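You operate a simulated robot arm through the tools that you are given. There is no shell and no other tool. Be economical: measure what you need, move in short steps, check, and stop when the job is done.

The job below is to be done with a simulated two-armed robot. You get a single attempt, and the scene is never put back.

TASK
Pick up the brown reel with the latest date from the black table with one hand, pass it to the other hand and put it on the counter of the extractor rack.

The check looks at the end state, three seconds after you hand in, the way a careful person would. Anything else that was tipped, shoved, dropped, spilled or broken makes it a failure.

THE ROBOT
Two 7-joint arms with two-finger grippers on one trunk, on a base that drives. Base frame: it is fixed to the floor where the robot stands at the start and does not move with it; the origin is under the middle of the robot, x ahead of it, y to its left, z up; the surface under the hand at the start is at about z = 780. Lengths are in mm, angles in degrees, forces in N, time in s.
The left shoulder is at the start at [51, 175, 1177], the right one opposite. With the tool pointing down near the work surface each hand reaches from about 100 to 840 mm from the robot's upright axis, wherever it stands, measured 20 degrees to its own side. Places, roughly: counter of the extractor rack [700, -2000, 900]. Payload 2.94 kg a hand.
Tool frame (each hand has its own): the origin (TCP) lies between the finger pads and is the grasp point; the fingertips stand 30 mm ahead of it; z points along the fingers, y is the line along which they close. The gripper opens to 138 mm. The gripper's body begins 109 mm behind the TCP.
Orientation is that of the tool frame in the base frame, as a unit quaternion [w, x, y, z]. With the fingers straight down and closing along the base's y, the tool's x points along the base's -x, its y along +y and its z along -z.

THE INTERFACE
- The arms move only by the tool move_arm. It takes "left_moves", "right_moves" or both (then of equal length, played together; a hand with none holds still); each is a list of rows, each an object of numbers (a shift or turn left out is 0, a gripper value left out holds the last): "dx", "dy", "dz": the shift along the base's x, y, z in units of 200 mm (1.0 is 200 mm); "rx", "ry", "rz": the turn, a rotation vector about the base's x, y, z in units of 90 degrees (1.0 is 90 degrees); "hand": the opening, from 0 (shut) to 1 (fully open). In form: [{"dx": .., "dy": .., "dz": .., "rx": .., "ry": .., "rz": .., "hand": ..}, ...]. A call has 1 to 20 rows; each row is the pose to reach, as a shift and turn from the pose commanded when the call began. A call with a number of a shift or a turn outside -1 to 1 is refused whole. Rows are played at 5 a second. More than 50 mm and 8.6 degrees between two rows, or a gripper value outside its range, and nothing of the call is played. A pose out of reach is approached as far as the arm can. The call stops where the force on the tool passes 40 N (or 10 N more than at its start, if that is more) or the arm is blocked; 0.2 s more then pass. Each finger halts on what it meets, pressing with about 36 N; the grip force reading is that of the motor and also rises with nothing between the fingers. The clock runs only during rows and for 0.2 s after the last one: add rows that repeat a pose to give the fingers time. It gives the time, the measured TCP pose, the force on the tool (base axes), the opening and the grip force at its end, in the units of the frame above (readings bear some noise), with the torque about the TCP (base axes, N m) and any sound that the robot's microphone picked up.
- Cameras (640 x 400 px; columns grow to the right, rows downward): "scene" is now at [110.7, -4, 1633.6]; the picture's right is [-0.07, -1.00, -0.00], its down [-0.90, 0.06, -0.44] and it looks along [0.44, -0.03, -0.90] (base axes); focal length 256 px, centre (320, 200). "left" rides on the left gripper at [71, -19, -146] in its tool frame; the picture's right is [0.26, 0.97, 0.00], its down [-0.85, 0.23, -0.48] and it looks along [-0.46, 0.12, 0.88] (tool axes); focal length 280 px, centre (320, 200). "right" rides on the right gripper at [71, 19, -146] in its tool frame; the picture's right is [-0.26, 0.96, 0.00], its down [-0.85, -0.23, -0.48] and it looks along [-0.46, -0.12, 0.88] (tool axes); focal length 280 px, centre (320, 200). There is no depth. A picture from a camera that has moved, and an enlarged one, comes with that camera's place and axes in the base frame and with its lens.
- snapshot(camera): a new picture of that camera. No time passes.
- raise_lower(by): slides the trunk up (or, below 0, down) by that many mm; the arms and the scene camera ride with it, the base frame stays. It gives what a move gives, with no picture.
- base_move(legs): drives the robot by 1 to 6 legs, each [ahead, turn to the left] in mm and degrees, along the robot's own axes; the way and the turn of a leg run together, so that a leg with both is an arc; at most 1500 mm and 180 degrees a leg. The arms and the cameras ride along, it lands a little off, and it stops where it bumps. It gives what a move gives.
- head_to(pan, tilt): turns the head with the scene camera to pan (to the left, within 120 degrees either way) and tilt (down, from -29 to 69), counted from straight ahead of the robot. It gives what a move gives.
- enlarge(camera, box): a new picture of the part [left, top, right, bottom] of that camera's present view, enlarged. No time passes.
- finish_job(): hands the job in; it is judged then, once.

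Work in short steps. Places have to be worked out from the pictures, the camera data and where the tool is seen: move nearer, look again, correct. Check each grasp and each placing, and mend what went wrong. You have 120 turns and 100 pictures in all, those below and enlarged ones among them. Open the grippers and draw the arms clear of the work before you hand the job in, unless the task says otherwise; then end with one line.

The tools are called as a command line: name --argument value ..., lists and objects as JSON in quotes. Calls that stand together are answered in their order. move_arm: Moves the arms, as the interface text tells. Its arguments: {"type":"object","properties":{"left_moves":{"type":"array","items":{"type":"object","properties":{"dx":{"type":"number"},"dy":{"type":"number"},"dz":{"type":"number"},"rx":{"type":"number"},"ry":{"type":"number"},"rz":{"type":"number"},"hand":{"type":"number"}}}},"right_moves":{"type":"array","items":{"type":"object","properties":{"dx":{"type":"number"},"dy":{"type":"number"},"dz":{"type":"number"},"rx":{"type":"number"},"ry":{"type":"number"},"rz":{"type":"number"},"hand":{"type":"number"}}}}},"required":[]} The other tools are called the same way: raise_lower (by) slides the trunk up or down; base_move (legs) drives the base; head_to (pan, tilt) turns the head that bears the scene camera; snapshot (camera) takes a picture; enlarge (camera, box) takes an enlarged picture of a part of a camera's view; finish_job () hands the job in.

At the start:

```text
clock: 0.0
left_ee_pos: [490.9, 139.3, 1037.4]
left_tool_rot: [0.0, 0.001, 1.0, 0.0]
left_force: [0.8, -0.5, 0.2]
left_ft_torque: [0.0, 0.01, 0.03]
left_finger_gap: 137.9
left_grasp_force: 0.0
right_ee_pos: [427.5, -278.4, 1068.3]
right_tool_rot: [0.0, 0.0, 1.0, 0.001]
right_force: [-0.2, 0.7, 0.5]
right_ft_torque: [0.01, 0.0, -0.02]
right_finger_gap: 138.1
right_grasp_force: 0.0
trunk travel left (down, up): [-350.0, 384.0]
robot x, y, heading: [0.3, -1.0, 0.0]
head pan, tilt: [-4.0, 63.9]
```

scene: 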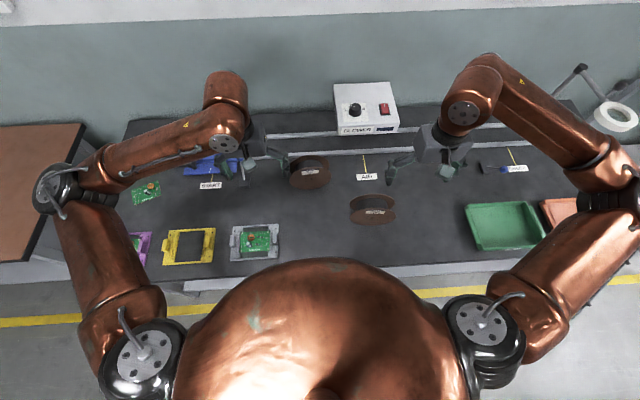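
right: 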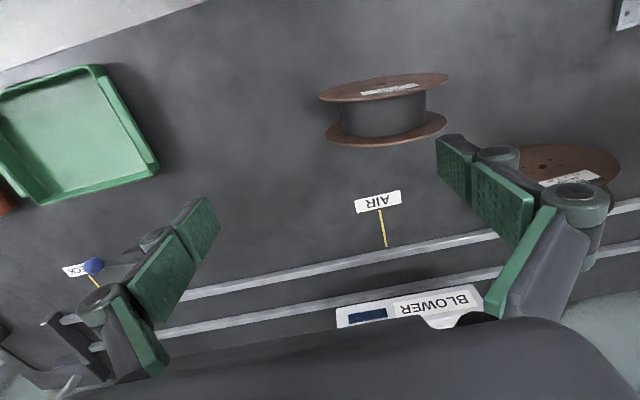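
left: 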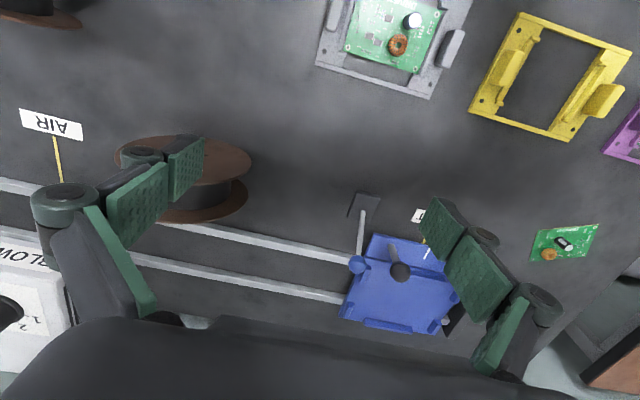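

I see two brown reels on the black table; I enlarge both to read their labels.

enlarge --camera "scene" --box '[280, 145, 410, 226]'

enlarge --camera "right" --box '[310, 60, 470, 160]'

enlarge --camera "right" --box '[500, 130, 640, 218]'

```text
4.92 times, centred on (345, 186) of scene
camera zoom: at [110.7, -4.0, 1633.6], right [-0.07, -1.0, 0.0], down [-0.9, 0.06, -0.44], along [0.44, -0.03, -0.9], focal length 1259 px, centre (197, 271)
```

zoom: 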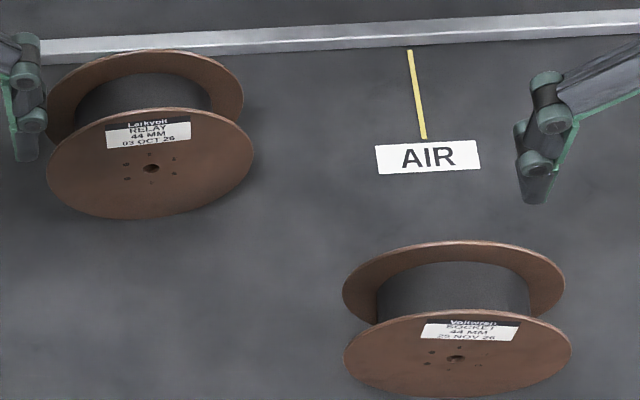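

```text
4.00 times, centred on (390, 110) of right
camera zoom: at [358.2, -259.0, 1212.9], right [0.26, 0.96, 0.0], down [0.85, -0.23, 0.48], along [0.46, -0.12, -0.88], focal length 1122 px, centre (40, 560)
```

zoom: 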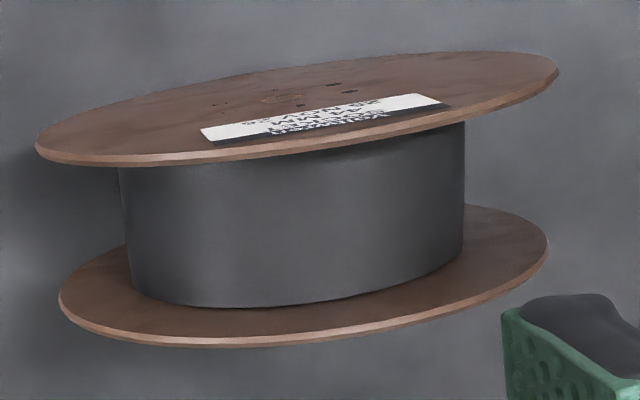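

```text
4.55 times, centred on (570, 174) of right
camera zoom: at [358.2, -259.0, 1212.9], right [0.26, 0.96, 0.0], down [0.85, -0.23, 0.48], along [0.46, -0.12, -0.88], focal length 1274 px, centre (-816, 318)
```

zoom: 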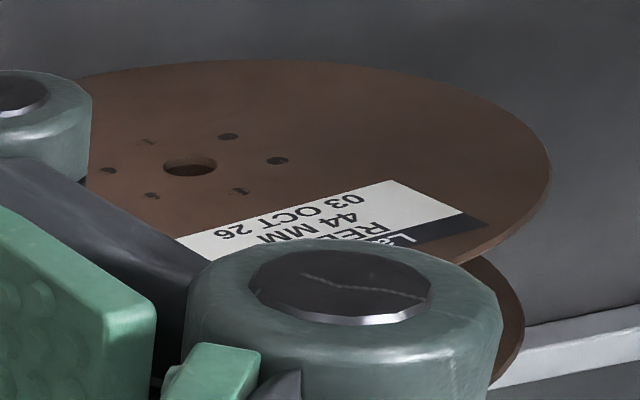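

Both reels stand on their rims, labels facing me. I'll read the labels more closely and look at the rest of the table and the counter to the right.

enlarge --camera "scene" --box '[362, 205, 390, 222]'

head_to --pan -60 --tilt 35

snapshot --camera "scene"

head_to --pan 0 --tilt 40

snapshot --camera "scene"

```text
16.00 times, centred on (376, 214) of scene
camera zoom: at [110.7, -4.0, 1633.6], right [-0.07, -1.0, 0.0], down [-0.9, 0.06, -0.44], along [0.44, -0.03, -0.9], focal length 4091 px, centre (-576, -16)
```

zoom: 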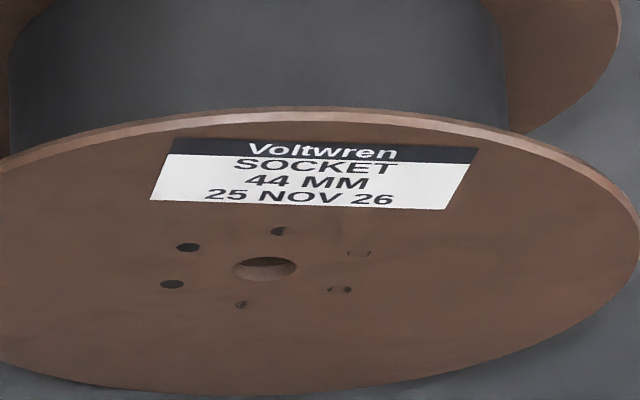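

```text
clock: 1.2
left_ee_pos: [491.5, 139.5, 1037.9]
left_tool_rot: [0.0, 0.001, 1.0, 0.0]
left_force: [0.2, -0.2, 0.6]
left_ft_torque: [-0.06, 0.01, -0.02]
left_finger_gap: 138.2
left_grasp_force: 0.1
right_ee_pos: [427.5, -277.1, 1067.3]
right_tool_rot: [0.0, 0.001, 1.0, 0.0]
right_force: [0.5, 0.3, 0.6]
right_ft_torque: [-0.01, 0.01, 0.02]
right_finger_gap: 137.9
right_grasp_force: 0.2
trunk travel left (down, up): [-350.0, 384.0]
robot x, y, heading: [3.1, 3.9, -0.1]
head pan, tilt: [-60.0, 35.0]
```

```text
92 pictures are left
camera scene: at [93.0, -75.9, 1672.3], right [-0.87, -0.5, 0.0], down [-0.29, 0.5, -0.82], along [0.41, -0.71, -0.57], focal length 256 px, centre (320, 200)
```

scene: 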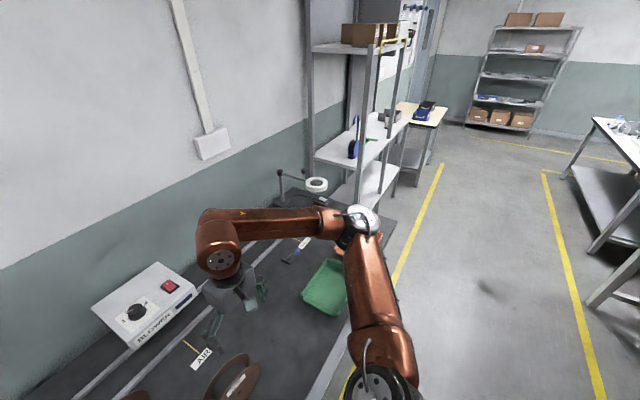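

```text
clock: 2.5
left_ee_pos: [491.3, 139.6, 1037.5]
left_tool_rot: [0.001, 0.0, 1.0, 0.0]
left_force: [-0.1, 0.8, 0.0]
left_ft_torque: [0.0, -0.02, -0.01]
left_finger_gap: 137.8
left_grasp_force: 0.2
right_ee_pos: [428.0, -277.4, 1067.7]
right_tool_rot: [0.0, 0.0, 1.0, 0.0]
right_force: [-0.2, -0.5, 0.8]
right_ft_torque: [0.01, 0.01, -0.02]
right_finger_gap: 138.1
right_grasp_force: 0.1
trunk travel left (down, up): [-350.0, 384.0]
robot x, y, heading: [2.0, -1.3, 0.1]
head pan, tilt: [0.0, 40.0]
```

```text
91 pictures are left
camera scene: at [133.9, 0.2, 1664.7], right [0.0, -1.0, 0.0], down [-0.64, 0.0, -0.77], along [0.77, 0.0, -0.64], focal length 256 px, centre (320, 200)
```

scene: 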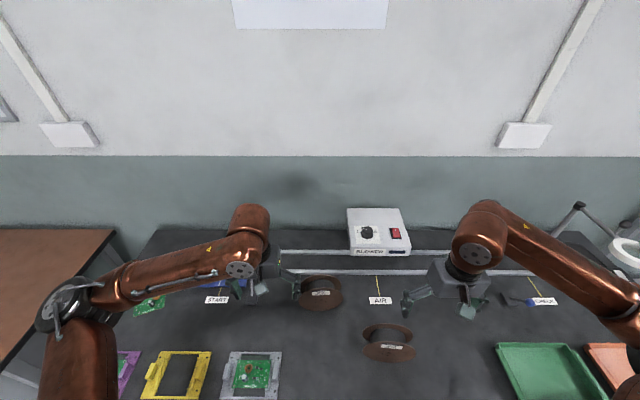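

The SOCKET reel (25 NOV 26) beats the RELAY one (03 OCT 26). It stands with its axis roughly along x, centre near (443,-202,855). I turn the right hand so it closes along x and move above it.

move_arm --right_moves '[{"rz": 0.09, "dy": 0.03}, {"rz": 0.18, "dy": 0.07}, {"rz": 0.27, "dy": 0.1}, {"rz": 0.36, "dy": 0.14}, {"rz": 0.45, "dy": 0.18}, {"rz": 0.54, "dy": 0.22}, {"rz": 0.63, "dy": 0.26}, {"rz": 0.72, "dy": 0.3}, {"rz": 0.81, "dy": 0.34}, {"rz": 0.9, "dy": 0.37, "dx": 0.04}, {"rz": 0.95, "dy": 0.37, "dx": 0.07}, {"rz": 0.95, "dy": 0.37, "dx": 0.07}]'

snapshot --camera "right"

head_to --pan -15 --tilt 55

snapshot --camera "scene"

```text
clock: 5.2
left_ee_pos: [491.5, 139.4, 1036.7]
left_tool_rot: [0.0, 0.0, 1.0, 0.0]
left_force: [0.2, -1.3, -0.2]
left_ft_torque: [0.05, -0.01, 0.04]
left_finger_gap: 138.1
left_grasp_force: 0.1
right_ee_pos: [332.2, -152.3, 1078.8]
right_tool_rot: [-0.001, -0.678, 0.735, 0.0]
right_force: [-0.8, -1.0, -1.1]
right_ft_torque: [0.08, 0.04, 0.0]
right_finger_gap: 138.1
right_grasp_force: 0.1
right hand out of reach, approached as far as the arm can: row 8, 9, 10, 11, 12
trunk travel left (down, up): [-350.0, 384.0]
robot x, y, heading: [1.9, 0.5, -0.1]
head pan, tilt: [0.0, 40.0]
```

```text
90 pictures are left
camera right: at [308.1, -221.7, 1224.6], right [-0.94, 0.34, 0.0], down [0.3, 0.83, 0.47], along [0.16, 0.45, -0.88], focal length 280 px, centre (320, 200)
```

right: 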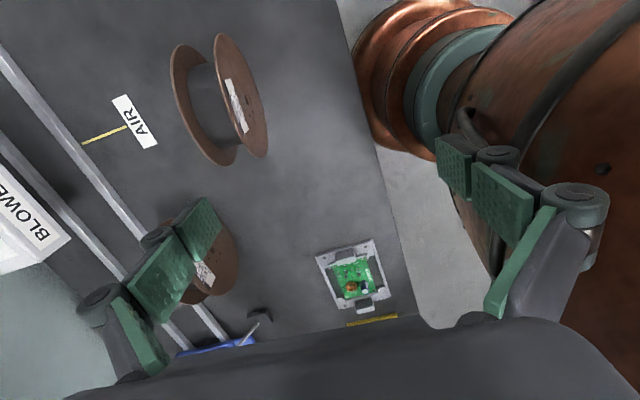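

```text
clock: 5.9
left_ee_pos: [491.0, 142.2, 1036.9]
left_tool_rot: [0.0, 0.0, 1.0, -0.001]
left_force: [-0.1, 0.3, 1.0]
left_ft_torque: [-0.06, 0.0, 0.01]
left_finger_gap: 138.1
left_grasp_force: 0.0
right_ee_pos: [331.9, -150.4, 1080.5]
right_tool_rot: [-0.001, -0.677, 0.736, 0.0]
right_force: [-0.5, -0.6, 0.0]
right_ft_torque: [-0.03, -0.02, 0.01]
right_finger_gap: 138.0
right_grasp_force: 0.1
trunk travel left (down, up): [-350.0, 384.0]
robot x, y, heading: [2.5, 2.7, -0.3]
head pan, tilt: [-15.0, 55.0]
```

```text
89 pictures are left
camera scene: at [118.4, -16.4, 1644.1], right [-0.26, -0.97, 0.0], down [-0.79, 0.21, -0.57], along [0.55, -0.15, -0.82], focal length 256 px, centre (320, 200)
```

scene: 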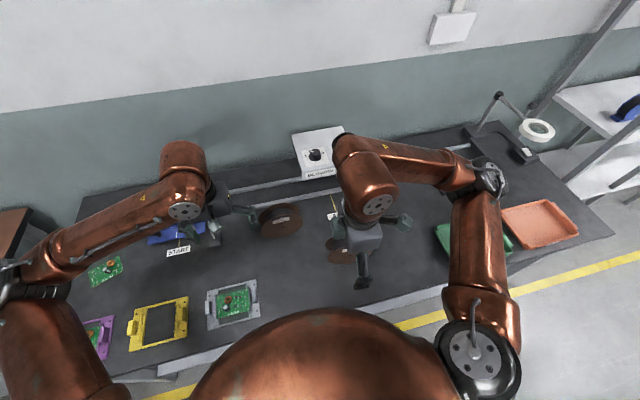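

The arm hit a limit and drifted from the wanted spot. I try bringing it to the target position over the reel from here.

move_arm --right_moves '[{"dx": 0.1, "dy": -0.05}, {"dx": 0.2, "dy": -0.1}, {"dx": 0.3, "dy": -0.15}, {"dx": 0.4, "dy": -0.2}, {"dx": 0.5, "dy": -0.25}, {"dx": 0.55, "dy": -0.25}, {"dx": 0.55, "dy": -0.25}]'

```text
clock: 7.5
left_ee_pos: [491.4, 140.4, 1037.2]
left_tool_rot: [0.0, 0.001, 1.0, 0.0]
left_force: [0.3, 0.4, 0.9]
left_ft_torque: [0.03, -0.02, -0.03]
left_finger_gap: 138.2
left_grasp_force: 0.0
right_ee_pos: [336.9, -142.5, 1079.6]
right_tool_rot: [0.0, -0.678, 0.735, -0.001]
right_force: [-0.4, 0.1, -0.7]
right_ft_torque: [0.0, 0.0, -0.02]
right_finger_gap: 138.1
right_grasp_force: 0.1
right hand out of reach, approached as far as the arm can: row 1, 2, 3, 4, 5, 6, 7
trunk travel left (down, up): [-350.0, 384.0]
robot x, y, heading: [-0.1, -3.9, 0.1]
head pan, tilt: [-15.0, 55.0]
```

Still limited at this wrist turn. I turn it back to the start yaw and then will go the other way round.

move_arm --right_moves '[{"rz": -0.09}, {"rz": -0.18}, {"rz": -0.27}, {"rz": -0.36}, {"rz": -0.45}, {"rz": -0.54}, {"rz": -0.63}, {"rz": -0.72}, {"rz": -0.81}, {"rz": -0.9}, {"rz": -0.95}, {"rz": -0.95}]'

```text
clock: 10.1
left_ee_pos: [490.2, 140.0, 1037.2]
left_tool_rot: [0.0, 0.0, 1.0, 0.001]
left_force: [0.3, -0.4, -1.1]
left_ft_torque: [0.03, 0.02, 0.05]
left_finger_gap: 138.1
left_grasp_force: 0.1
right_ee_pos: [335.4, -144.5, 1082.1]
right_tool_rot: [0.0, 0.0, 1.0, -0.001]
right_force: [-1.0, 0.2, 0.1]
right_ft_torque: [-0.02, 0.04, 0.0]
right_finger_gap: 138.2
right_grasp_force: 0.1
trunk travel left (down, up): [-350.0, 384.0]
robot x, y, heading: [-0.2, 0.1, -0.0]
head pan, tilt: [-15.0, 55.0]
```

Yaw is back at neutral. Now I turn the other way (-90) while moving over the reel.

move_arm --right_moves '[{"dx": 0.1, "dy": -0.05, "rz": -0.09}, {"dx": 0.2, "dy": -0.1, "rz": -0.18}, {"dx": 0.3, "dy": -0.15, "rz": -0.27}, {"dx": 0.4, "dy": -0.2, "rz": -0.36}, {"dx": 0.5, "dy": -0.25, "rz": -0.45}, {"dx": 0.54, "dy": -0.29, "rz": -0.54}, {"dx": 0.54, "dy": -0.29, "rz": -0.63}, {"dx": 0.54, "dy": -0.29, "rz": -0.72}, {"dx": 0.54, "dy": -0.29, "rz": -0.81}, {"dx": 0.54, "dy": -0.29, "rz": -0.9}, {"dx": 0.54, "dy": -0.29, "rz": -0.99}, {"dx": 0.54, "dy": -0.29, "rz": -1.0}]'

snapshot --camera "right"

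snapshot --camera "scene"

```text
clock: 12.7
left_ee_pos: [490.3, 140.9, 1036.7]
left_tool_rot: [0.0, 0.001, 1.0, 0.0]
left_force: [-0.6, 0.2, 0.3]
left_ft_torque: [-0.01, 0.04, -0.02]
left_finger_gap: 138.1
left_grasp_force: 0.2
right_ee_pos: [443.5, -202.6, 1081.7]
right_tool_rot: [0.001, 0.708, 0.706, 0.0]
right_force: [0.0, -0.1, 0.1]
right_ft_torque: [0.02, 0.01, 0.01]
right_finger_gap: 138.0
right_grasp_force: 0.1
trunk travel left (down, up): [-350.0, 384.0]
robot x, y, heading: [0.2, 0.2, 0.2]
head pan, tilt: [-15.0, 55.0]
```

```text
88 pictures are left
camera right: at [463.5, -132.7, 1227.8], right [0.96, -0.26, 0.0], down [-0.23, -0.85, 0.48], along [-0.13, -0.46, -0.88], focal length 280 px, centre (320, 200)
```

right: 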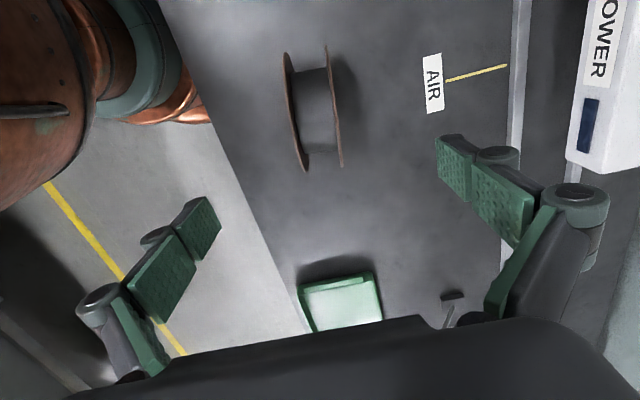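

```text
87 pictures are left
camera scene: at [118.6, -18.2, 1644.0], right [-0.26, -0.97, 0.0], down [-0.79, 0.21, -0.57], along [0.55, -0.15, -0.82], focal length 256 px, centre (320, 200)
```

scene: 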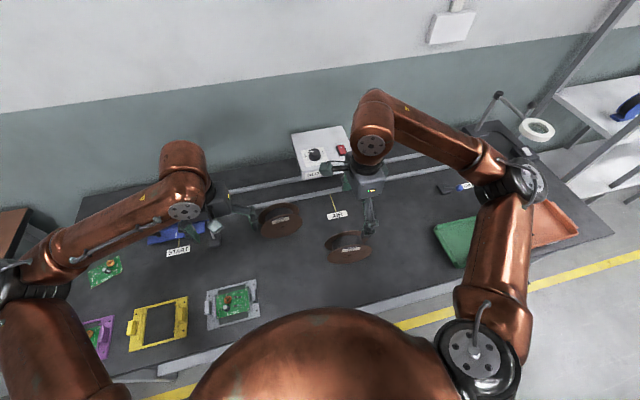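

The hand is at the planned spot; now I zoom the wrist view to measure the reel's exact place and yaw.

enlarge --camera "right" --box '[240, 30, 400, 180]'

enlarge --camera "scene" --box '[310, 210, 390, 270]'

```text
2.67 times, centred on (320, 105) of right
camera zoom: at [463.5, -132.7, 1227.8], right [0.96, -0.26, 0.0], down [-0.23, -0.85, 0.48], along [-0.13, -0.46, -0.88], focal length 748 px, centre (320, 453)
```

zoom: 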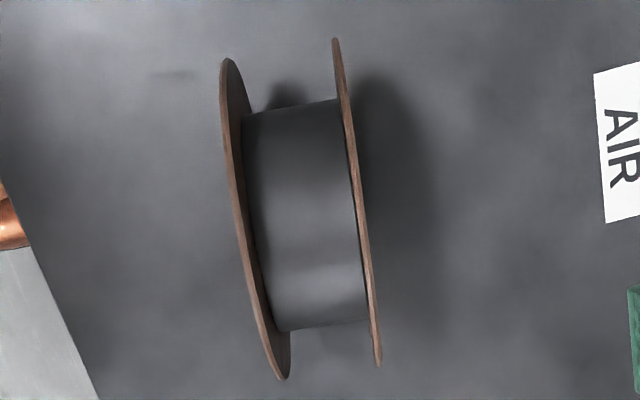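

```text
6.67 times, centred on (350, 240) of scene
camera zoom: at [118.6, -18.2, 1644.0], right [-0.26, -0.97, 0.0], down [-0.79, 0.21, -0.57], along [0.55, -0.15, -0.82], focal length 1705 px, centre (120, -67)
```

zoom: 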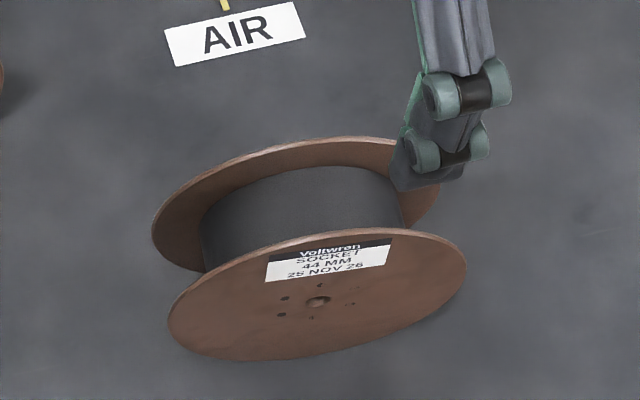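

Reel centre estimated at (438,-201,855), width ≈50 mm, axis yaw ≈ -7°. I correct the yaw and descend to just above the rim, then check.

move_arm --right_moves '[{"dx": -0.027, "dy": 0.007, "rz": -0.04}, {"dx": -0.027, "dy": 0.007, "rz": -0.078, "dz": -0.1}, {"dx": -0.027, "dy": 0.007, "rz": -0.078, "dz": -0.25}, {"dx": -0.027, "dy": 0.007, "rz": -0.078, "dz": -0.4}, {"dx": -0.027, "dy": 0.007, "rz": -0.078, "dz": -0.55}, {"dx": -0.027, "dy": 0.007, "rz": -0.078, "dz": -0.55}]'

snapshot --camera "right"

enlarge --camera "scene" --box '[280, 150, 420, 280]'

```text
clock: 14.1
left_ee_pos: [491.7, 139.0, 1038.2]
left_tool_rot: [0.001, 0.0, 1.0, 0.0]
left_force: [-0.1, 0.3, 0.2]
left_ft_torque: [0.0, 0.02, 0.01]
left_finger_gap: 137.7
left_grasp_force: 0.1
right_ee_pos: [436.4, -200.1, 969.6]
right_tool_rot: [0.0, 0.749, 0.662, 0.0]
right_force: [1.0, -0.2, -0.3]
right_ft_torque: [-0.02, 0.02, 0.02]
right_finger_gap: 138.1
right_grasp_force: 0.0
trunk travel left (down, up): [-350.0, 384.0]
robot x, y, heading: [-0.6, -1.0, -0.1]
head pan, tilt: [-15.0, 55.0]
```

```text
84 pictures are left
camera right: at [465.6, -133.1, 1115.5], right [0.93, -0.38, 0.0], down [-0.33, -0.81, 0.48], along [-0.18, -0.44, -0.88], focal length 280 px, centre (320, 200)
```

right: 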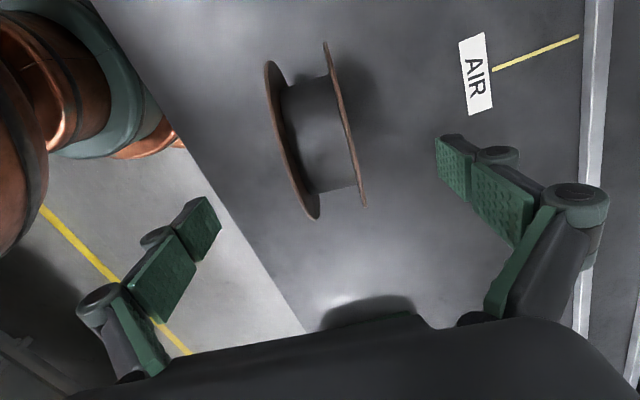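

```text
3.08 times, centred on (350, 215) of scene
camera zoom: at [118.3, -18.0, 1644.1], right [-0.26, -0.97, 0.0], down [-0.79, 0.21, -0.57], along [0.55, -0.15, -0.82], focal length 787 px, centre (228, 154)
```

zoom: 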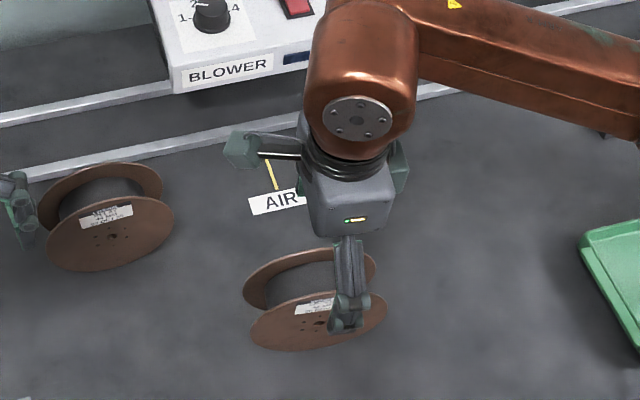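

Fingers straddle the reel well (centre ≈ (434,-203)). I descend to z≈898 and close.

move_arm --right_moves '[{"dx": -0.01, "dy": -0.012, "dz": -0.12}, {"dx": -0.01, "dy": -0.012, "dz": -0.24}, {"dx": -0.01, "dy": -0.012, "dz": -0.36}, {"dx": -0.01, "dy": -0.012, "dz": -0.36}]'

snapshot --camera "right"

```text
clock: 15.1
left_ee_pos: [490.3, 140.7, 1038.7]
left_tool_rot: [0.0, 0.0, 1.0, 0.0]
left_force: [0.2, 0.5, -0.3]
left_ft_torque: [-0.01, -0.02, -0.04]
left_finger_gap: 138.0
left_grasp_force: 0.1
right_ee_pos: [435.8, -203.5, 900.8]
right_tool_rot: [0.0, 0.75, 0.662, 0.0]
right_force: [-0.1, -0.1, 0.8]
right_ft_torque: [-0.04, -0.01, 0.02]
right_finger_gap: 137.9
right_grasp_force: 0.0
trunk travel left (down, up): [-350.0, 384.0]
robot x, y, heading: [0.7, 0.7, -0.1]
head pan, tilt: [-15.0, 55.0]
```

```text
82 pictures are left
camera right: at [464.5, -136.9, 1045.8], right [0.93, -0.38, 0.0], down [-0.33, -0.81, 0.48], along [-0.18, -0.44, -0.88], focal length 280 px, centre (320, 200)
```

right: 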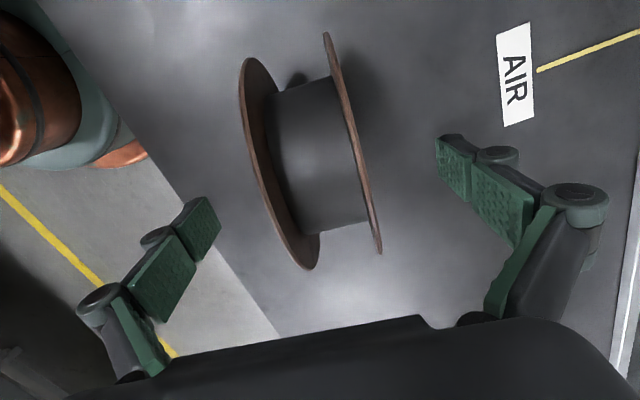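

Alignment is good. Closing now.

move_arm --right_moves '[{"hand": 0.5}, {"hand": 0.3}, {"hand": 0.2}, {"hand": 0.2}, {"hand": 0.2}, {"hand": 0}, {"hand": 0}, {"hand": 0}, {"hand": 0}, {"hand": 0}]'

snapshot --camera "right"

```text
clock: 17.3
left_ee_pos: [490.7, 140.9, 1039.1]
left_tool_rot: [0.0, 0.0, 1.0, -0.001]
left_force: [0.6, -0.8, 0.9]
left_ft_torque: [0.03, 0.0, 0.04]
left_finger_gap: 138.1
left_grasp_force: 0.0
right_ee_pos: [435.6, -204.4, 901.2]
right_tool_rot: [0.001, 0.749, 0.662, 0.0]
right_force: [-0.2, -0.5, 2.7]
right_ft_torque: [-0.03, -0.1, 0.0]
right_finger_gap: 50.2
right_grasp_force: 36.2
trunk travel left (down, up): [-350.0, 384.0]
robot x, y, heading: [-1.2, -0.4, 0.0]
head pan, tilt: [-15.0, 55.0]
```

```text
81 pictures are left
camera right: at [464.7, -137.1, 1046.1], right [0.93, -0.38, 0.0], down [-0.33, -0.81, 0.48], along [-0.18, -0.44, -0.88], focal length 280 px, centre (320, 200)
```

right: 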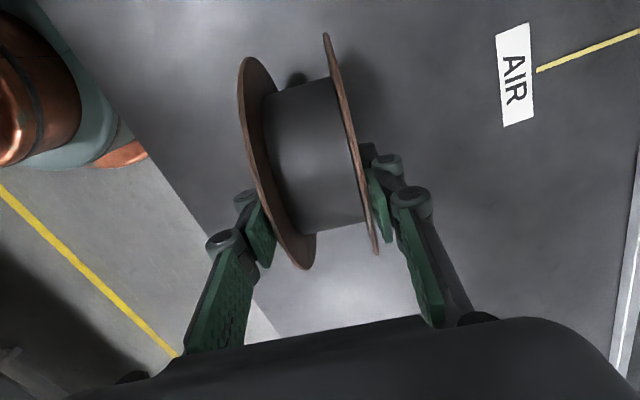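

Gripped at 50.2 mm with 36 N. I lift slowly and look.

move_arm --right_moves '[{"dz": 0.05}, {"dz": 0.15}, {"dz": 0.3}, {"dz": 0.5}, {"dz": 0.7}, {"dz": 0.9}, {"dz": 1.0}, {"dz": 1.0}]'

snapshot --camera "scene"

snapshot --camera "right"

```text
clock: 19.1
left_ee_pos: [489.5, 140.0, 1037.2]
left_tool_rot: [0.0, 0.0, 1.0, 0.0]
left_force: [-0.6, 0.7, -0.5]
left_ft_torque: [0.0, 0.0, -0.02]
left_finger_gap: 137.9
left_grasp_force: 0.2
right_ee_pos: [435.3, -202.2, 1100.7]
right_tool_rot: [0.001, 0.749, 0.662, 0.0]
right_force: [0.4, -0.7, -2.0]
right_ft_torque: [-0.01, -0.01, 0.01]
right_finger_gap: 50.4
right_grasp_force: 35.5
trunk travel left (down, up): [-350.0, 384.0]
robot x, y, heading: [-1.3, 1.1, 0.1]
head pan, tilt: [-15.0, 55.0]
```

```text
80 pictures are left
camera scene: at [118.7, -18.3, 1644.0], right [-0.26, -0.97, 0.0], down [-0.79, 0.21, -0.57], along [0.55, -0.15, -0.82], focal length 256 px, centre (320, 200)
```

scene: 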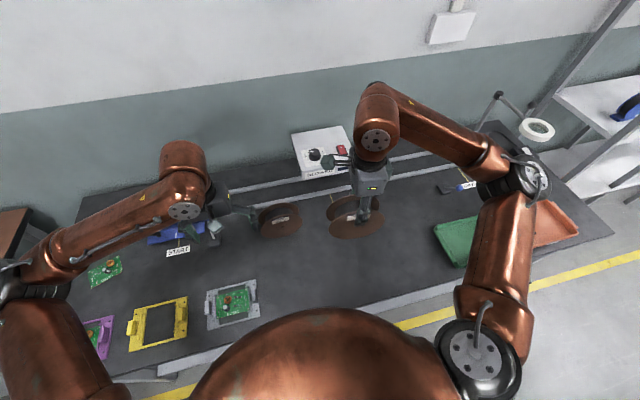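

```text
79 pictures are left
camera right: at [463.6, -136.2, 1246.3], right [0.93, -0.38, 0.0], down [-0.33, -0.81, 0.48], along [-0.18, -0.44, -0.88], focal length 280 px, centre (320, 200)
```

right: 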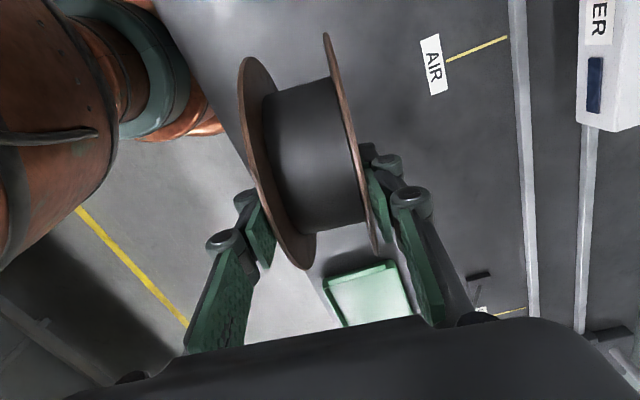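

The reel is secure. For the hand-over I'll turn the right hand back so the reel's axis lies along y, out in front, and let the left hand come in horizontally from the robot's side. First the right hand goes out.

move_arm --right_moves '[{"dx": 0.05, "dy": 0.05, "dz": 0.02, "rz": 0.08}, {"dx": 0.13, "dy": 0.12, "dz": 0.04, "rz": 0.16}, {"dx": 0.21, "dy": 0.19, "dz": 0.06, "rz": 0.24}, {"dx": 0.29, "dy": 0.26, "dz": 0.08, "rz": 0.32}, {"dx": 0.37, "dy": 0.33, "dz": 0.1, "rz": 0.4}, {"dx": 0.45, "dy": 0.4, "dz": 0.12, "rz": 0.48}, {"dx": 0.53, "dy": 0.47, "dz": 0.14, "rz": 0.56}, {"dx": 0.61, "dy": 0.54, "dz": 0.16, "rz": 0.64}, {"dx": 0.69, "dy": 0.61, "dz": 0.18, "rz": 0.72}, {"dx": 0.77, "dy": 0.68, "dz": 0.2, "rz": 0.8}, {"dx": 0.85, "dy": 0.75, "dz": 0.22, "rz": 0.88}, {"dx": 0.93, "dy": 0.82, "dz": 0.24, "rz": 0.94}, {"dx": 1.0, "dy": 0.9, "dz": 0.25, "rz": 1.0}, {"dx": 1.0, "dy": 0.9, "dz": 0.25, "rz": 1.0}]'

snapshot --camera "scene"

```text
clock: 22.1
left_ee_pos: [490.2, 140.0, 1038.5]
left_tool_rot: [0.0, -0.001, 1.0, -0.001]
left_force: [0.0, 0.1, -0.1]
left_ft_torque: [0.03, -0.03, -0.02]
left_finger_gap: 138.3
left_grasp_force: 0.1
right_ee_pos: [635.7, -23.9, 1150.1]
right_tool_rot: [0.0, 0.061, 0.998, 0.0]
right_force: [-0.1, 0.3, -2.0]
right_ft_torque: [0.04, -0.02, 0.0]
right_finger_gap: 50.4
right_grasp_force: 36.0
trunk travel left (down, up): [-350.0, 384.0]
robot x, y, heading: [2.5, -1.2, -0.0]
head pan, tilt: [-15.0, 55.0]
```

```text
78 pictures are left
camera scene: at [118.6, -18.9, 1644.0], right [-0.26, -0.97, 0.0], down [-0.79, 0.21, -0.57], along [0.55, -0.15, -0.82], focal length 256 px, centre (320, 200)
```

scene: 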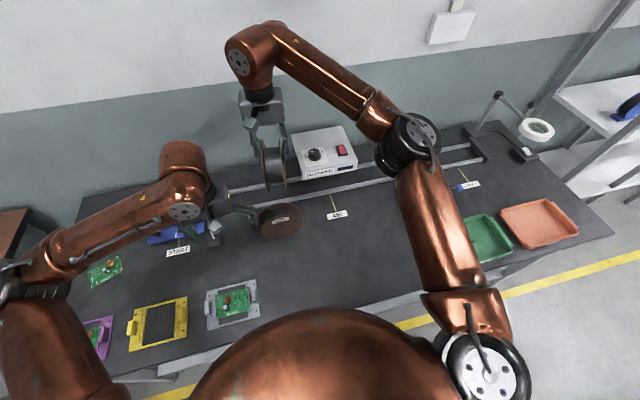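

Right is as wanted with 7° yaw to remove. I finish that (out to x≈680) while pitching the left hand to point forward in its own area.

move_arm --right_moves '[{"dx": 0.05, "rz": 0.02}, {"dx": 0.1, "rz": 0.04}, {"dx": 0.15, "rz": 0.06}, {"dx": 0.22, "rz": 0.078}, {"dx": 0.22, "rz": 0.078}, {"dx": 0.22, "rz": 0.078}, {"dx": 0.22, "rz": 0.078}, {"dx": 0.22, "rz": 0.078}, {"dx": 0.22, "rz": 0.078}, {"dx": 0.22, "rz": 0.078}, {"dx": 0.22, "rz": 0.078}, {"dx": 0.22, "rz": 0.078}, {"dx": 0.22, "rz": 0.078}]' --left_moves '[{"dz": 0.03, "ry": -0.085}, {"dz": 0.06, "ry": -0.17}, {"dz": 0.09, "ry": -0.255}, {"dz": 0.12, "ry": -0.34}, {"dz": 0.15, "ry": -0.425}, {"dz": 0.18, "ry": -0.51}, {"dz": 0.21, "ry": -0.595}, {"dz": 0.24, "ry": -0.68}, {"dz": 0.27, "ry": -0.765}, {"dz": 0.3, "ry": -0.85}, {"dz": 0.33, "ry": -0.93}, {"dz": 0.33, "ry": -1.0}, {"dz": 0.33, "ry": -1.0}]'

snapshot --camera "scene"

snapshot --camera "left"

```text
clock: 24.8
left_ee_pos: [502.5, 131.7, 1081.5]
left_tool_rot: [0.697, 0.111, 0.7, 0.104]
left_force: [0.2, -0.4, -0.3]
left_ft_torque: [0.02, -0.01, 0.01]
left_finger_gap: 138.0
left_grasp_force: 0.0
left hand out of reach, approached as far as the arm can: row 4, 5, 6, 7, 8, 9, 10, 11, 12, 13
right_ee_pos: [681.8, -24.7, 1150.9]
right_tool_rot: [0.0, 0.001, 1.0, -0.001]
right_force: [-0.4, -0.3, -1.7]
right_ft_torque: [-0.03, -0.01, 0.0]
right_finger_gap: 50.1
right_grasp_force: 36.1
trunk travel left (down, up): [-350.0, 384.0]
robot x, y, heading: [1.9, -0.2, 0.1]
head pan, tilt: [-15.0, 55.0]
stopped in row 13 (left hand): the arm was blocked; the commanded pose is now the measured one
```

```text
77 pictures are left
camera scene: at [118.8, -17.5, 1644.1], right [-0.26, -0.97, 0.0], down [-0.79, 0.21, -0.57], along [0.55, -0.15, -0.82], focal length 256 px, centre (320, 200)
```

scene: 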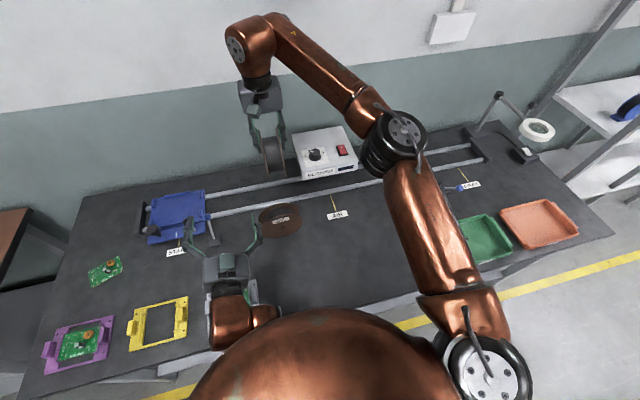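

```text
76 pictures are left
camera left: at [356.1, 136.3, 1009.3], right [0.01, 1.0, 0.04], down [-0.47, -0.03, 0.88], along [0.88, -0.03, 0.47], focal length 280 px, centre (320, 200)
```

left: 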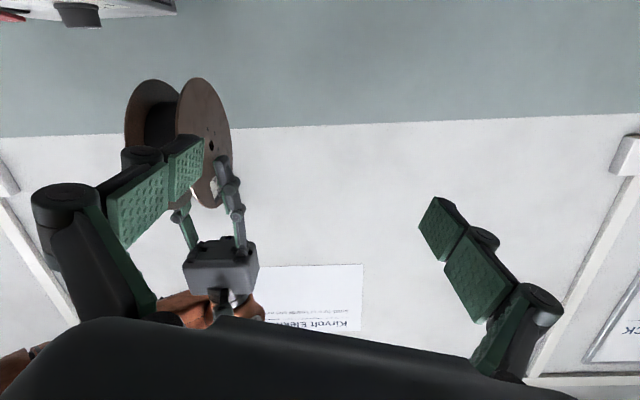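

The left hand was folded too tight against the body, leaving a 17° roll; moving outward should free it. I move it forward and correct the roll.

move_arm --left_moves '[{"dx": 0.1, "dz": 0.05, "rx": -0.05}, {"dx": 0.2, "dz": 0.115, "rx": -0.1}, {"dx": 0.25, "dz": 0.115, "rx": -0.15}, {"dx": 0.25, "dy": -0.05, "dz": 0.115, "rx": -0.194}, {"dx": 0.25, "dy": -0.05, "dz": 0.115, "rx": -0.194}]'

```text
clock: 25.7
left_ee_pos: [554.3, 142.1, 1091.4]
left_tool_rot: [0.705, 0.069, 0.703, 0.065]
left_force: [-0.7, -0.6, -0.5]
left_ft_torque: [0.0, 0.02, 0.02]
left_finger_gap: 137.9
left_grasp_force: 0.0
right_ee_pos: [681.6, -25.0, 1149.5]
right_tool_rot: [-0.001, 0.002, 1.0, 0.0]
right_force: [0.6, -0.6, -2.6]
right_ft_torque: [0.04, 0.0, 0.0]
right_finger_gap: 50.3
right_grasp_force: 35.7
trunk travel left (down, up): [-350.0, 384.0]
robot x, y, heading: [-0.2, -3.0, 0.1]
head pan, tilt: [-15.0, 55.0]
stopped in row 4 (left hand): the arm was blocked; the commanded pose is now the measured one
```

Blocked again at row 4; I look at what is limiting it.

head_to --pan 20 --tilt 65

snapshot --camera "scene"

```text
clock: 26.8
left_ee_pos: [554.7, 141.6, 1088.7]
left_tool_rot: [0.705, 0.069, 0.703, 0.066]
left_force: [-0.1, -0.1, 0.2]
left_ft_torque: [0.0, 0.01, -0.03]
left_finger_gap: 137.8
left_grasp_force: 0.0
right_ee_pos: [681.7, -25.7, 1149.9]
right_tool_rot: [0.0, 0.001, 1.0, 0.0]
right_force: [0.5, 0.0, -2.0]
right_ft_torque: [-0.01, -0.01, -0.03]
right_finger_gap: 50.2
right_grasp_force: 36.1
trunk travel left (down, up): [-350.0, 384.0]
robot x, y, heading: [0.3, 0.3, -0.1]
head pan, tilt: [20.0, 65.0]
```

```text
75 pictures are left
camera scene: at [106.3, 21.2, 1632.4], right [0.34, -0.94, 0.0], down [-0.85, -0.31, -0.42], along [0.4, 0.14, -0.91], focal length 256 px, centre (320, 200)
```

scene: 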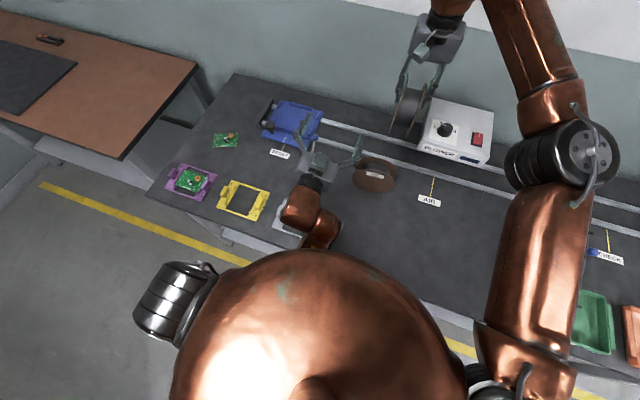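

The left forearm folds under the chest. A 30°-down pitch will put the wrist higher and freer, so I re-orient the left hand to that.

move_arm --left_moves '[{"rx": -0.024, "ry": 0.067, "rz": 0.007, "dz": 0.05}, {"rx": -0.047, "ry": 0.134, "rz": 0.014, "dz": 0.1}, {"rx": -0.07, "ry": 0.2, "rz": 0.021, "dz": 0.15}, {"rx": -0.094, "ry": 0.27, "rz": 0.028, "dz": 0.2}, {"rx": -0.118, "ry": 0.335, "rz": 0.035, "dz": 0.25}, {"rx": -0.118, "ry": 0.335, "rz": 0.035, "dz": 0.25}]'

snapshot --camera "scene"

```text
clock: 28.1
left_ee_pos: [559.6, 161.6, 1143.3]
left_tool_rot: [0.505, -0.007, 0.863, 0.027]
left_force: [-0.4, -0.2, -0.4]
left_ft_torque: [-0.03, -0.01, 0.0]
left_finger_gap: 138.1
left_grasp_force: 0.0
right_ee_pos: [680.9, -23.9, 1150.3]
right_tool_rot: [-0.001, 0.002, 1.0, 0.0]
right_force: [0.1, 0.5, -1.2]
right_ft_torque: [-0.07, -0.02, -0.02]
right_finger_gap: 50.3
right_grasp_force: 36.9
trunk travel left (down, up): [-350.0, 384.0]
robot x, y, heading: [-1.4, 4.1, -0.2]
head pan, tilt: [20.0, 65.0]
```

```text
74 pictures are left
camera scene: at [106.4, 21.8, 1632.4], right [0.34, -0.94, 0.0], down [-0.85, -0.31, -0.42], along [0.4, 0.14, -0.91], focal length 256 px, centre (320, 200)
```

scene: 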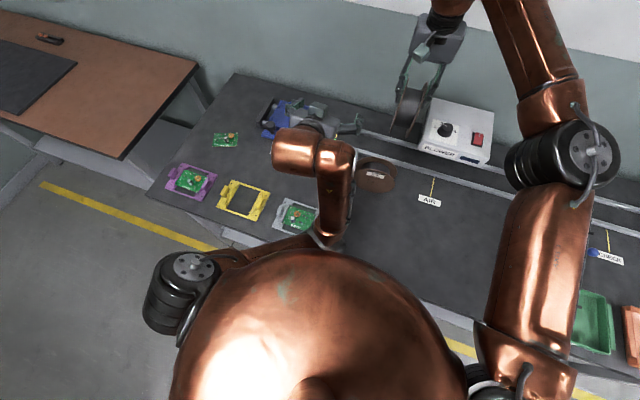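

The left is nearly at the wanted attitude now. I'll bring the reel over toward the left (y≈95, x≈710) with the right hand so the left needn't cross the chest.

move_arm --right_moves '[{"dx": 0.1, "dy": 0.05}, {"dx": 0.15, "dy": 0.2}, {"dx": 0.15, "dy": 0.35}, {"dx": 0.15, "dy": 0.5}, {"dx": 0.15, "dy": 0.6}, {"dx": 0.15, "dy": 0.6}]'

snapshot --camera "left"

```text
clock: 29.6
left_ee_pos: [559.6, 162.7, 1145.0]
left_tool_rot: [0.507, -0.008, 0.862, 0.025]
left_force: [-0.2, -0.2, 0.3]
left_ft_torque: [0.02, 0.01, -0.03]
left_finger_gap: 138.0
left_grasp_force: 0.0
right_ee_pos: [687.2, 87.0, 1145.8]
right_tool_rot: [0.0, 0.002, 1.0, -0.001]
right_force: [-0.6, 0.7, -1.9]
right_ft_torque: [-0.03, -0.02, -0.03]
right_finger_gap: 50.4
right_grasp_force: 35.5
right hand out of reach, approached as far as the arm can: row 3, 4, 5, 6
trunk travel left (down, up): [-350.0, 384.0]
robot x, y, heading: [2.4, -0.1, -0.1]
head pan, tilt: [20.0, 65.0]
```

```text
73 pictures are left
camera left: at [397.7, 136.0, 1153.2], right [-0.16, 0.97, -0.2], down [-0.01, 0.2, 0.98], along [0.99, 0.16, -0.02], focal length 280 px, centre (320, 200)
```

left: 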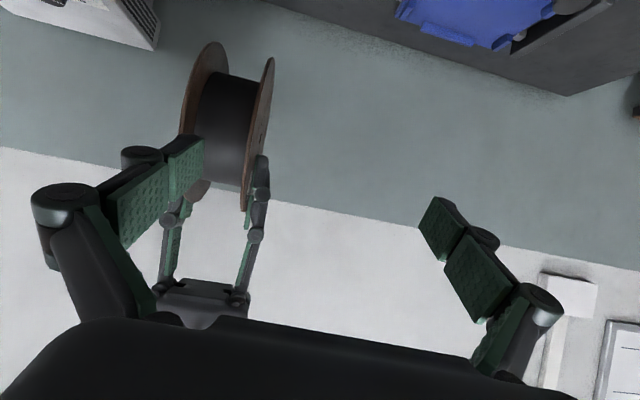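

Reel centre is now about (687,87,1100). I line the left hand up behind it at y≈87, 80 mm back along its approach line.

move_arm --left_moves '[{"dx": 0.02, "dy": -0.07, "dz": 0.05}, {"dx": 0.04, "dy": -0.14, "dz": 0.1}, {"dx": 0.05, "dy": -0.21, "dz": 0.145}, {"dx": 0.05, "dy": -0.275, "dz": 0.145}, {"dx": 0.05, "dy": -0.275, "dz": 0.145}]'

snapshot --camera "left"

snapshot --camera "scene"

```text
clock: 30.8
left_ee_pos: [571.0, 98.3, 1173.2]
left_tool_rot: [0.508, -0.006, 0.861, 0.012]
left_force: [0.8, -0.1, -0.1]
left_ft_torque: [0.01, -0.01, -0.01]
left_finger_gap: 137.9
left_grasp_force: 0.0
left hand out of reach, approached as far as the arm can: row 3
right_ee_pos: [686.1, 86.4, 1143.7]
right_tool_rot: [-0.001, 0.002, 1.0, 0.0]
right_force: [0.5, -0.8, -2.5]
right_ft_torque: [-0.03, -0.02, 0.0]
right_finger_gap: 50.2
right_grasp_force: 35.7
trunk travel left (down, up): [-350.0, 384.0]
robot x, y, heading: [1.8, 0.4, 0.3]
head pan, tilt: [20.0, 65.0]
```

```text
72 pictures are left
camera left: at [409.4, 74.1, 1181.0], right [-0.15, 0.96, -0.21], down [-0.01, 0.22, 0.98], along [0.99, 0.15, -0.02], focal length 280 px, centre (320, 200)
```

left: 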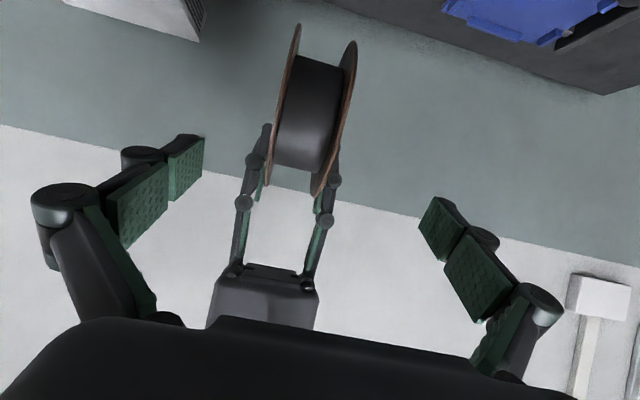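

```text
71 pictures are left
camera scene: at [106.4, 21.6, 1632.4], right [0.34, -0.94, 0.0], down [-0.85, -0.31, -0.42], along [0.4, 0.14, -0.91], focal length 256 px, centre (320, 200)
```

scene: 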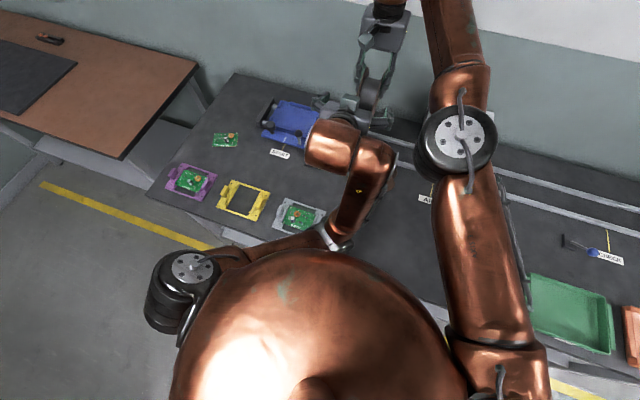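

The reel sits between the left fingers' approach. I centre in y and advance half way, then read the pose.

move_arm --left_moves '[{"dy": -0.06}, {"dx": 0.08, "dy": -0.06, "dz": -0.06}, {"dx": 0.16, "dy": -0.06, "dz": -0.115}, {"dx": 0.16, "dy": -0.06, "dz": -0.115}]'

snapshot --camera "left"

```text
clock: 31.8
left_ee_pos: [602.6, 89.7, 1159.3]
left_tool_rot: [0.514, -0.008, 0.858, 0.017]
left_force: [0.7, 0.1, -0.4]
left_ft_torque: [0.0, -0.01, -0.01]
left_finger_gap: 138.1
left_grasp_force: 0.1
right_ee_pos: [687.7, 86.1, 1145.4]
right_tool_rot: [-0.002, 0.002, 1.0, 0.0]
right_force: [0.0, -0.2, -1.3]
right_ft_torque: [-0.03, 0.0, 0.03]
right_finger_gap: 50.1
right_grasp_force: 36.6
trunk travel left (down, up): [-350.0, 384.0]
robot x, y, heading: [0.5, -2.1, -0.1]
head pan, tilt: [20.0, 65.0]
```

```text
70 pictures are left
camera left: at [441.2, 65.2, 1165.6], right [-0.15, 0.97, -0.21], down [-0.03, 0.21, 0.98], along [0.99, 0.15, -0.01], focal length 280 px, centre (320, 200)
```

left: 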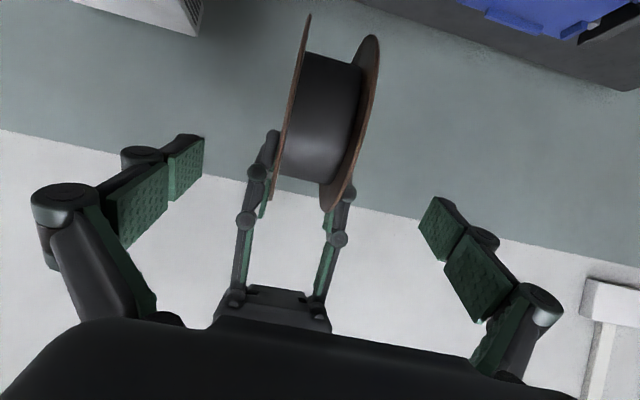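

Good alignment. I advance the last 40 mm so the left pads overlap the flange rim (clear of the right fingers).

move_arm --left_moves '[{"dx": 0.07, "dy": -0.016, "dz": -0.07}, {"dx": 0.147, "dy": -0.016, "dz": -0.15}, {"dx": 0.147, "dy": -0.016, "dz": -0.15}]'

snapshot --camera "left"

enlarge --camera "scene" --box '[300, 0, 460, 180]'

snapshot --camera "right"

```text
clock: 32.8
left_ee_pos: [636.9, 96.6, 1133.5]
left_tool_rot: [0.518, -0.009, 0.855, 0.031]
left_force: [0.1, -0.4, 0.2]
left_ft_torque: [0.02, 0.02, 0.0]
left_finger_gap: 138.0
left_grasp_force: 0.0
right_ee_pos: [687.0, 85.9, 1144.7]
right_tool_rot: [-0.001, 0.001, 1.0, 0.0]
right_force: [0.1, -0.1, -2.4]
right_ft_torque: [-0.03, 0.01, 0.01]
right_finger_gap: 50.1
right_grasp_force: 36.3
trunk travel left (down, up): [-350.0, 384.0]
robot x, y, heading: [2.1, -0.7, 0.1]
head pan, tilt: [20.0, 65.0]
stopped in row 3 (left hand): the arm was blocked; the commanded pose is now the measured one
```

```text
69 pictures are left
camera left: at [475.6, 70.2, 1136.7], right [-0.16, 0.97, -0.19], down [-0.04, 0.19, 0.98], along [0.99, 0.17, 0.01], focal length 280 px, centre (320, 200)
```

left: 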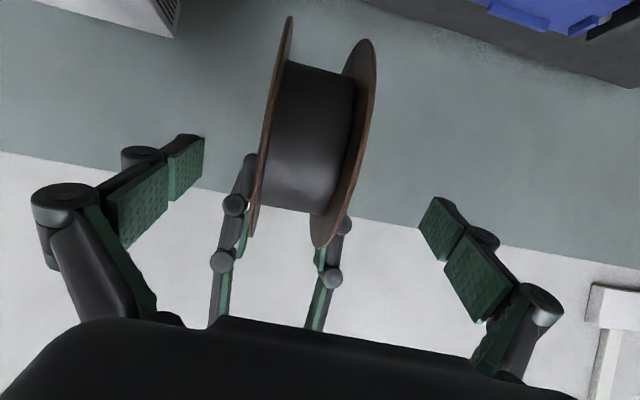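

```text
2.22 times, centred on (380, 90) of scene
camera zoom: at [106.7, 21.7, 1632.4], right [0.34, -0.94, 0.0], down [-0.85, -0.31, -0.42], along [0.4, 0.14, -0.91], focal length 568 px, centre (187, 444)
```

zoom: 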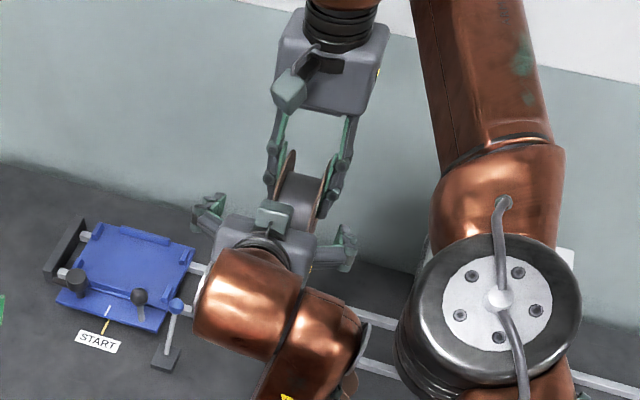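

```text
67 pictures are left
camera right: at [617.7, 104.7, 1290.3], right [0.27, 0.96, 0.0], down [0.85, -0.23, 0.47], along [0.46, -0.13, -0.88], focal length 280 px, centre (320, 200)
```

right: 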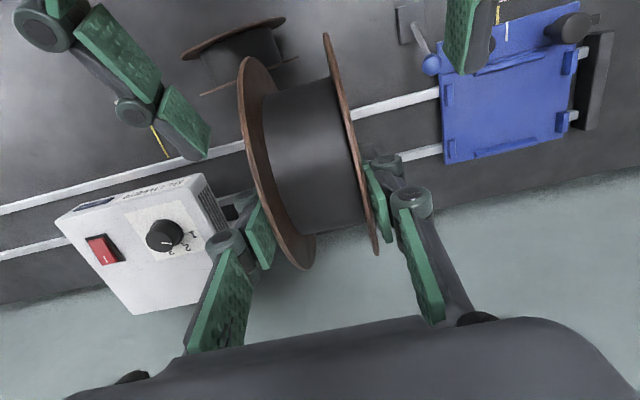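

The left is in position but 10 mm off in y. I try a small y correction.

move_arm --left_moves '[{"dy": -0.03}, {"dy": -0.05}, {"dy": -0.05}]'

```text
clock: 33.5
left_ee_pos: [638.5, 96.1, 1134.4]
left_tool_rot: [0.522, -0.009, 0.852, 0.04]
left_force: [-1.4, 0.6, 0.6]
left_ft_torque: [-0.03, 0.0, -0.01]
left_finger_gap: 138.0
left_grasp_force: 0.0
right_ee_pos: [687.7, 85.3, 1145.1]
right_tool_rot: [-0.001, 0.002, 1.0, 0.0]
right_force: [0.0, -0.5, -1.4]
right_ft_torque: [-0.01, -0.02, 0.02]
right_finger_gap: 50.3
right_grasp_force: 35.9
trunk travel left (down, up): [-350.0, 384.0]
robot x, y, heading: [-1.3, -0.5, -0.1]
head pan, tilt: [20.0, 65.0]
```

Left won't shift further in y. I try nudging the right hand 10 mm to the left instead, and retreat the left 6 mm for finger clearance.

move_arm --right_moves '[{"dy": 0.025}, {"dy": 0.05}, {"dy": 0.05}]' --left_moves '[{"dx": -0.015}, {"dx": -0.03, "dz": -0.01}, {"dx": -0.03, "dz": -0.01}]'

```text
clock: 34.4
left_ee_pos: [635.3, 102.0, 1140.2]
left_tool_rot: [0.527, -0.01, 0.849, 0.048]
left_force: [0.2, 0.0, -0.3]
left_ft_torque: [-0.02, -0.02, -0.03]
left_finger_gap: 138.1
left_grasp_force: 0.0
right_ee_pos: [684.0, 94.8, 1145.2]
right_tool_rot: [0.001, 0.002, 1.0, 0.0]
right_force: [-0.4, 0.0, -2.6]
right_ft_torque: [0.02, -0.03, 0.0]
right_finger_gap: 50.1
right_grasp_force: 36.1
right hand out of reach, approached as far as the arm can: row 2, 3
trunk travel left (down, up): [-350.0, 384.0]
robot x, y, heading: [1.0, 2.6, -0.2]
head pan, tilt: [20.0, 65.0]
```

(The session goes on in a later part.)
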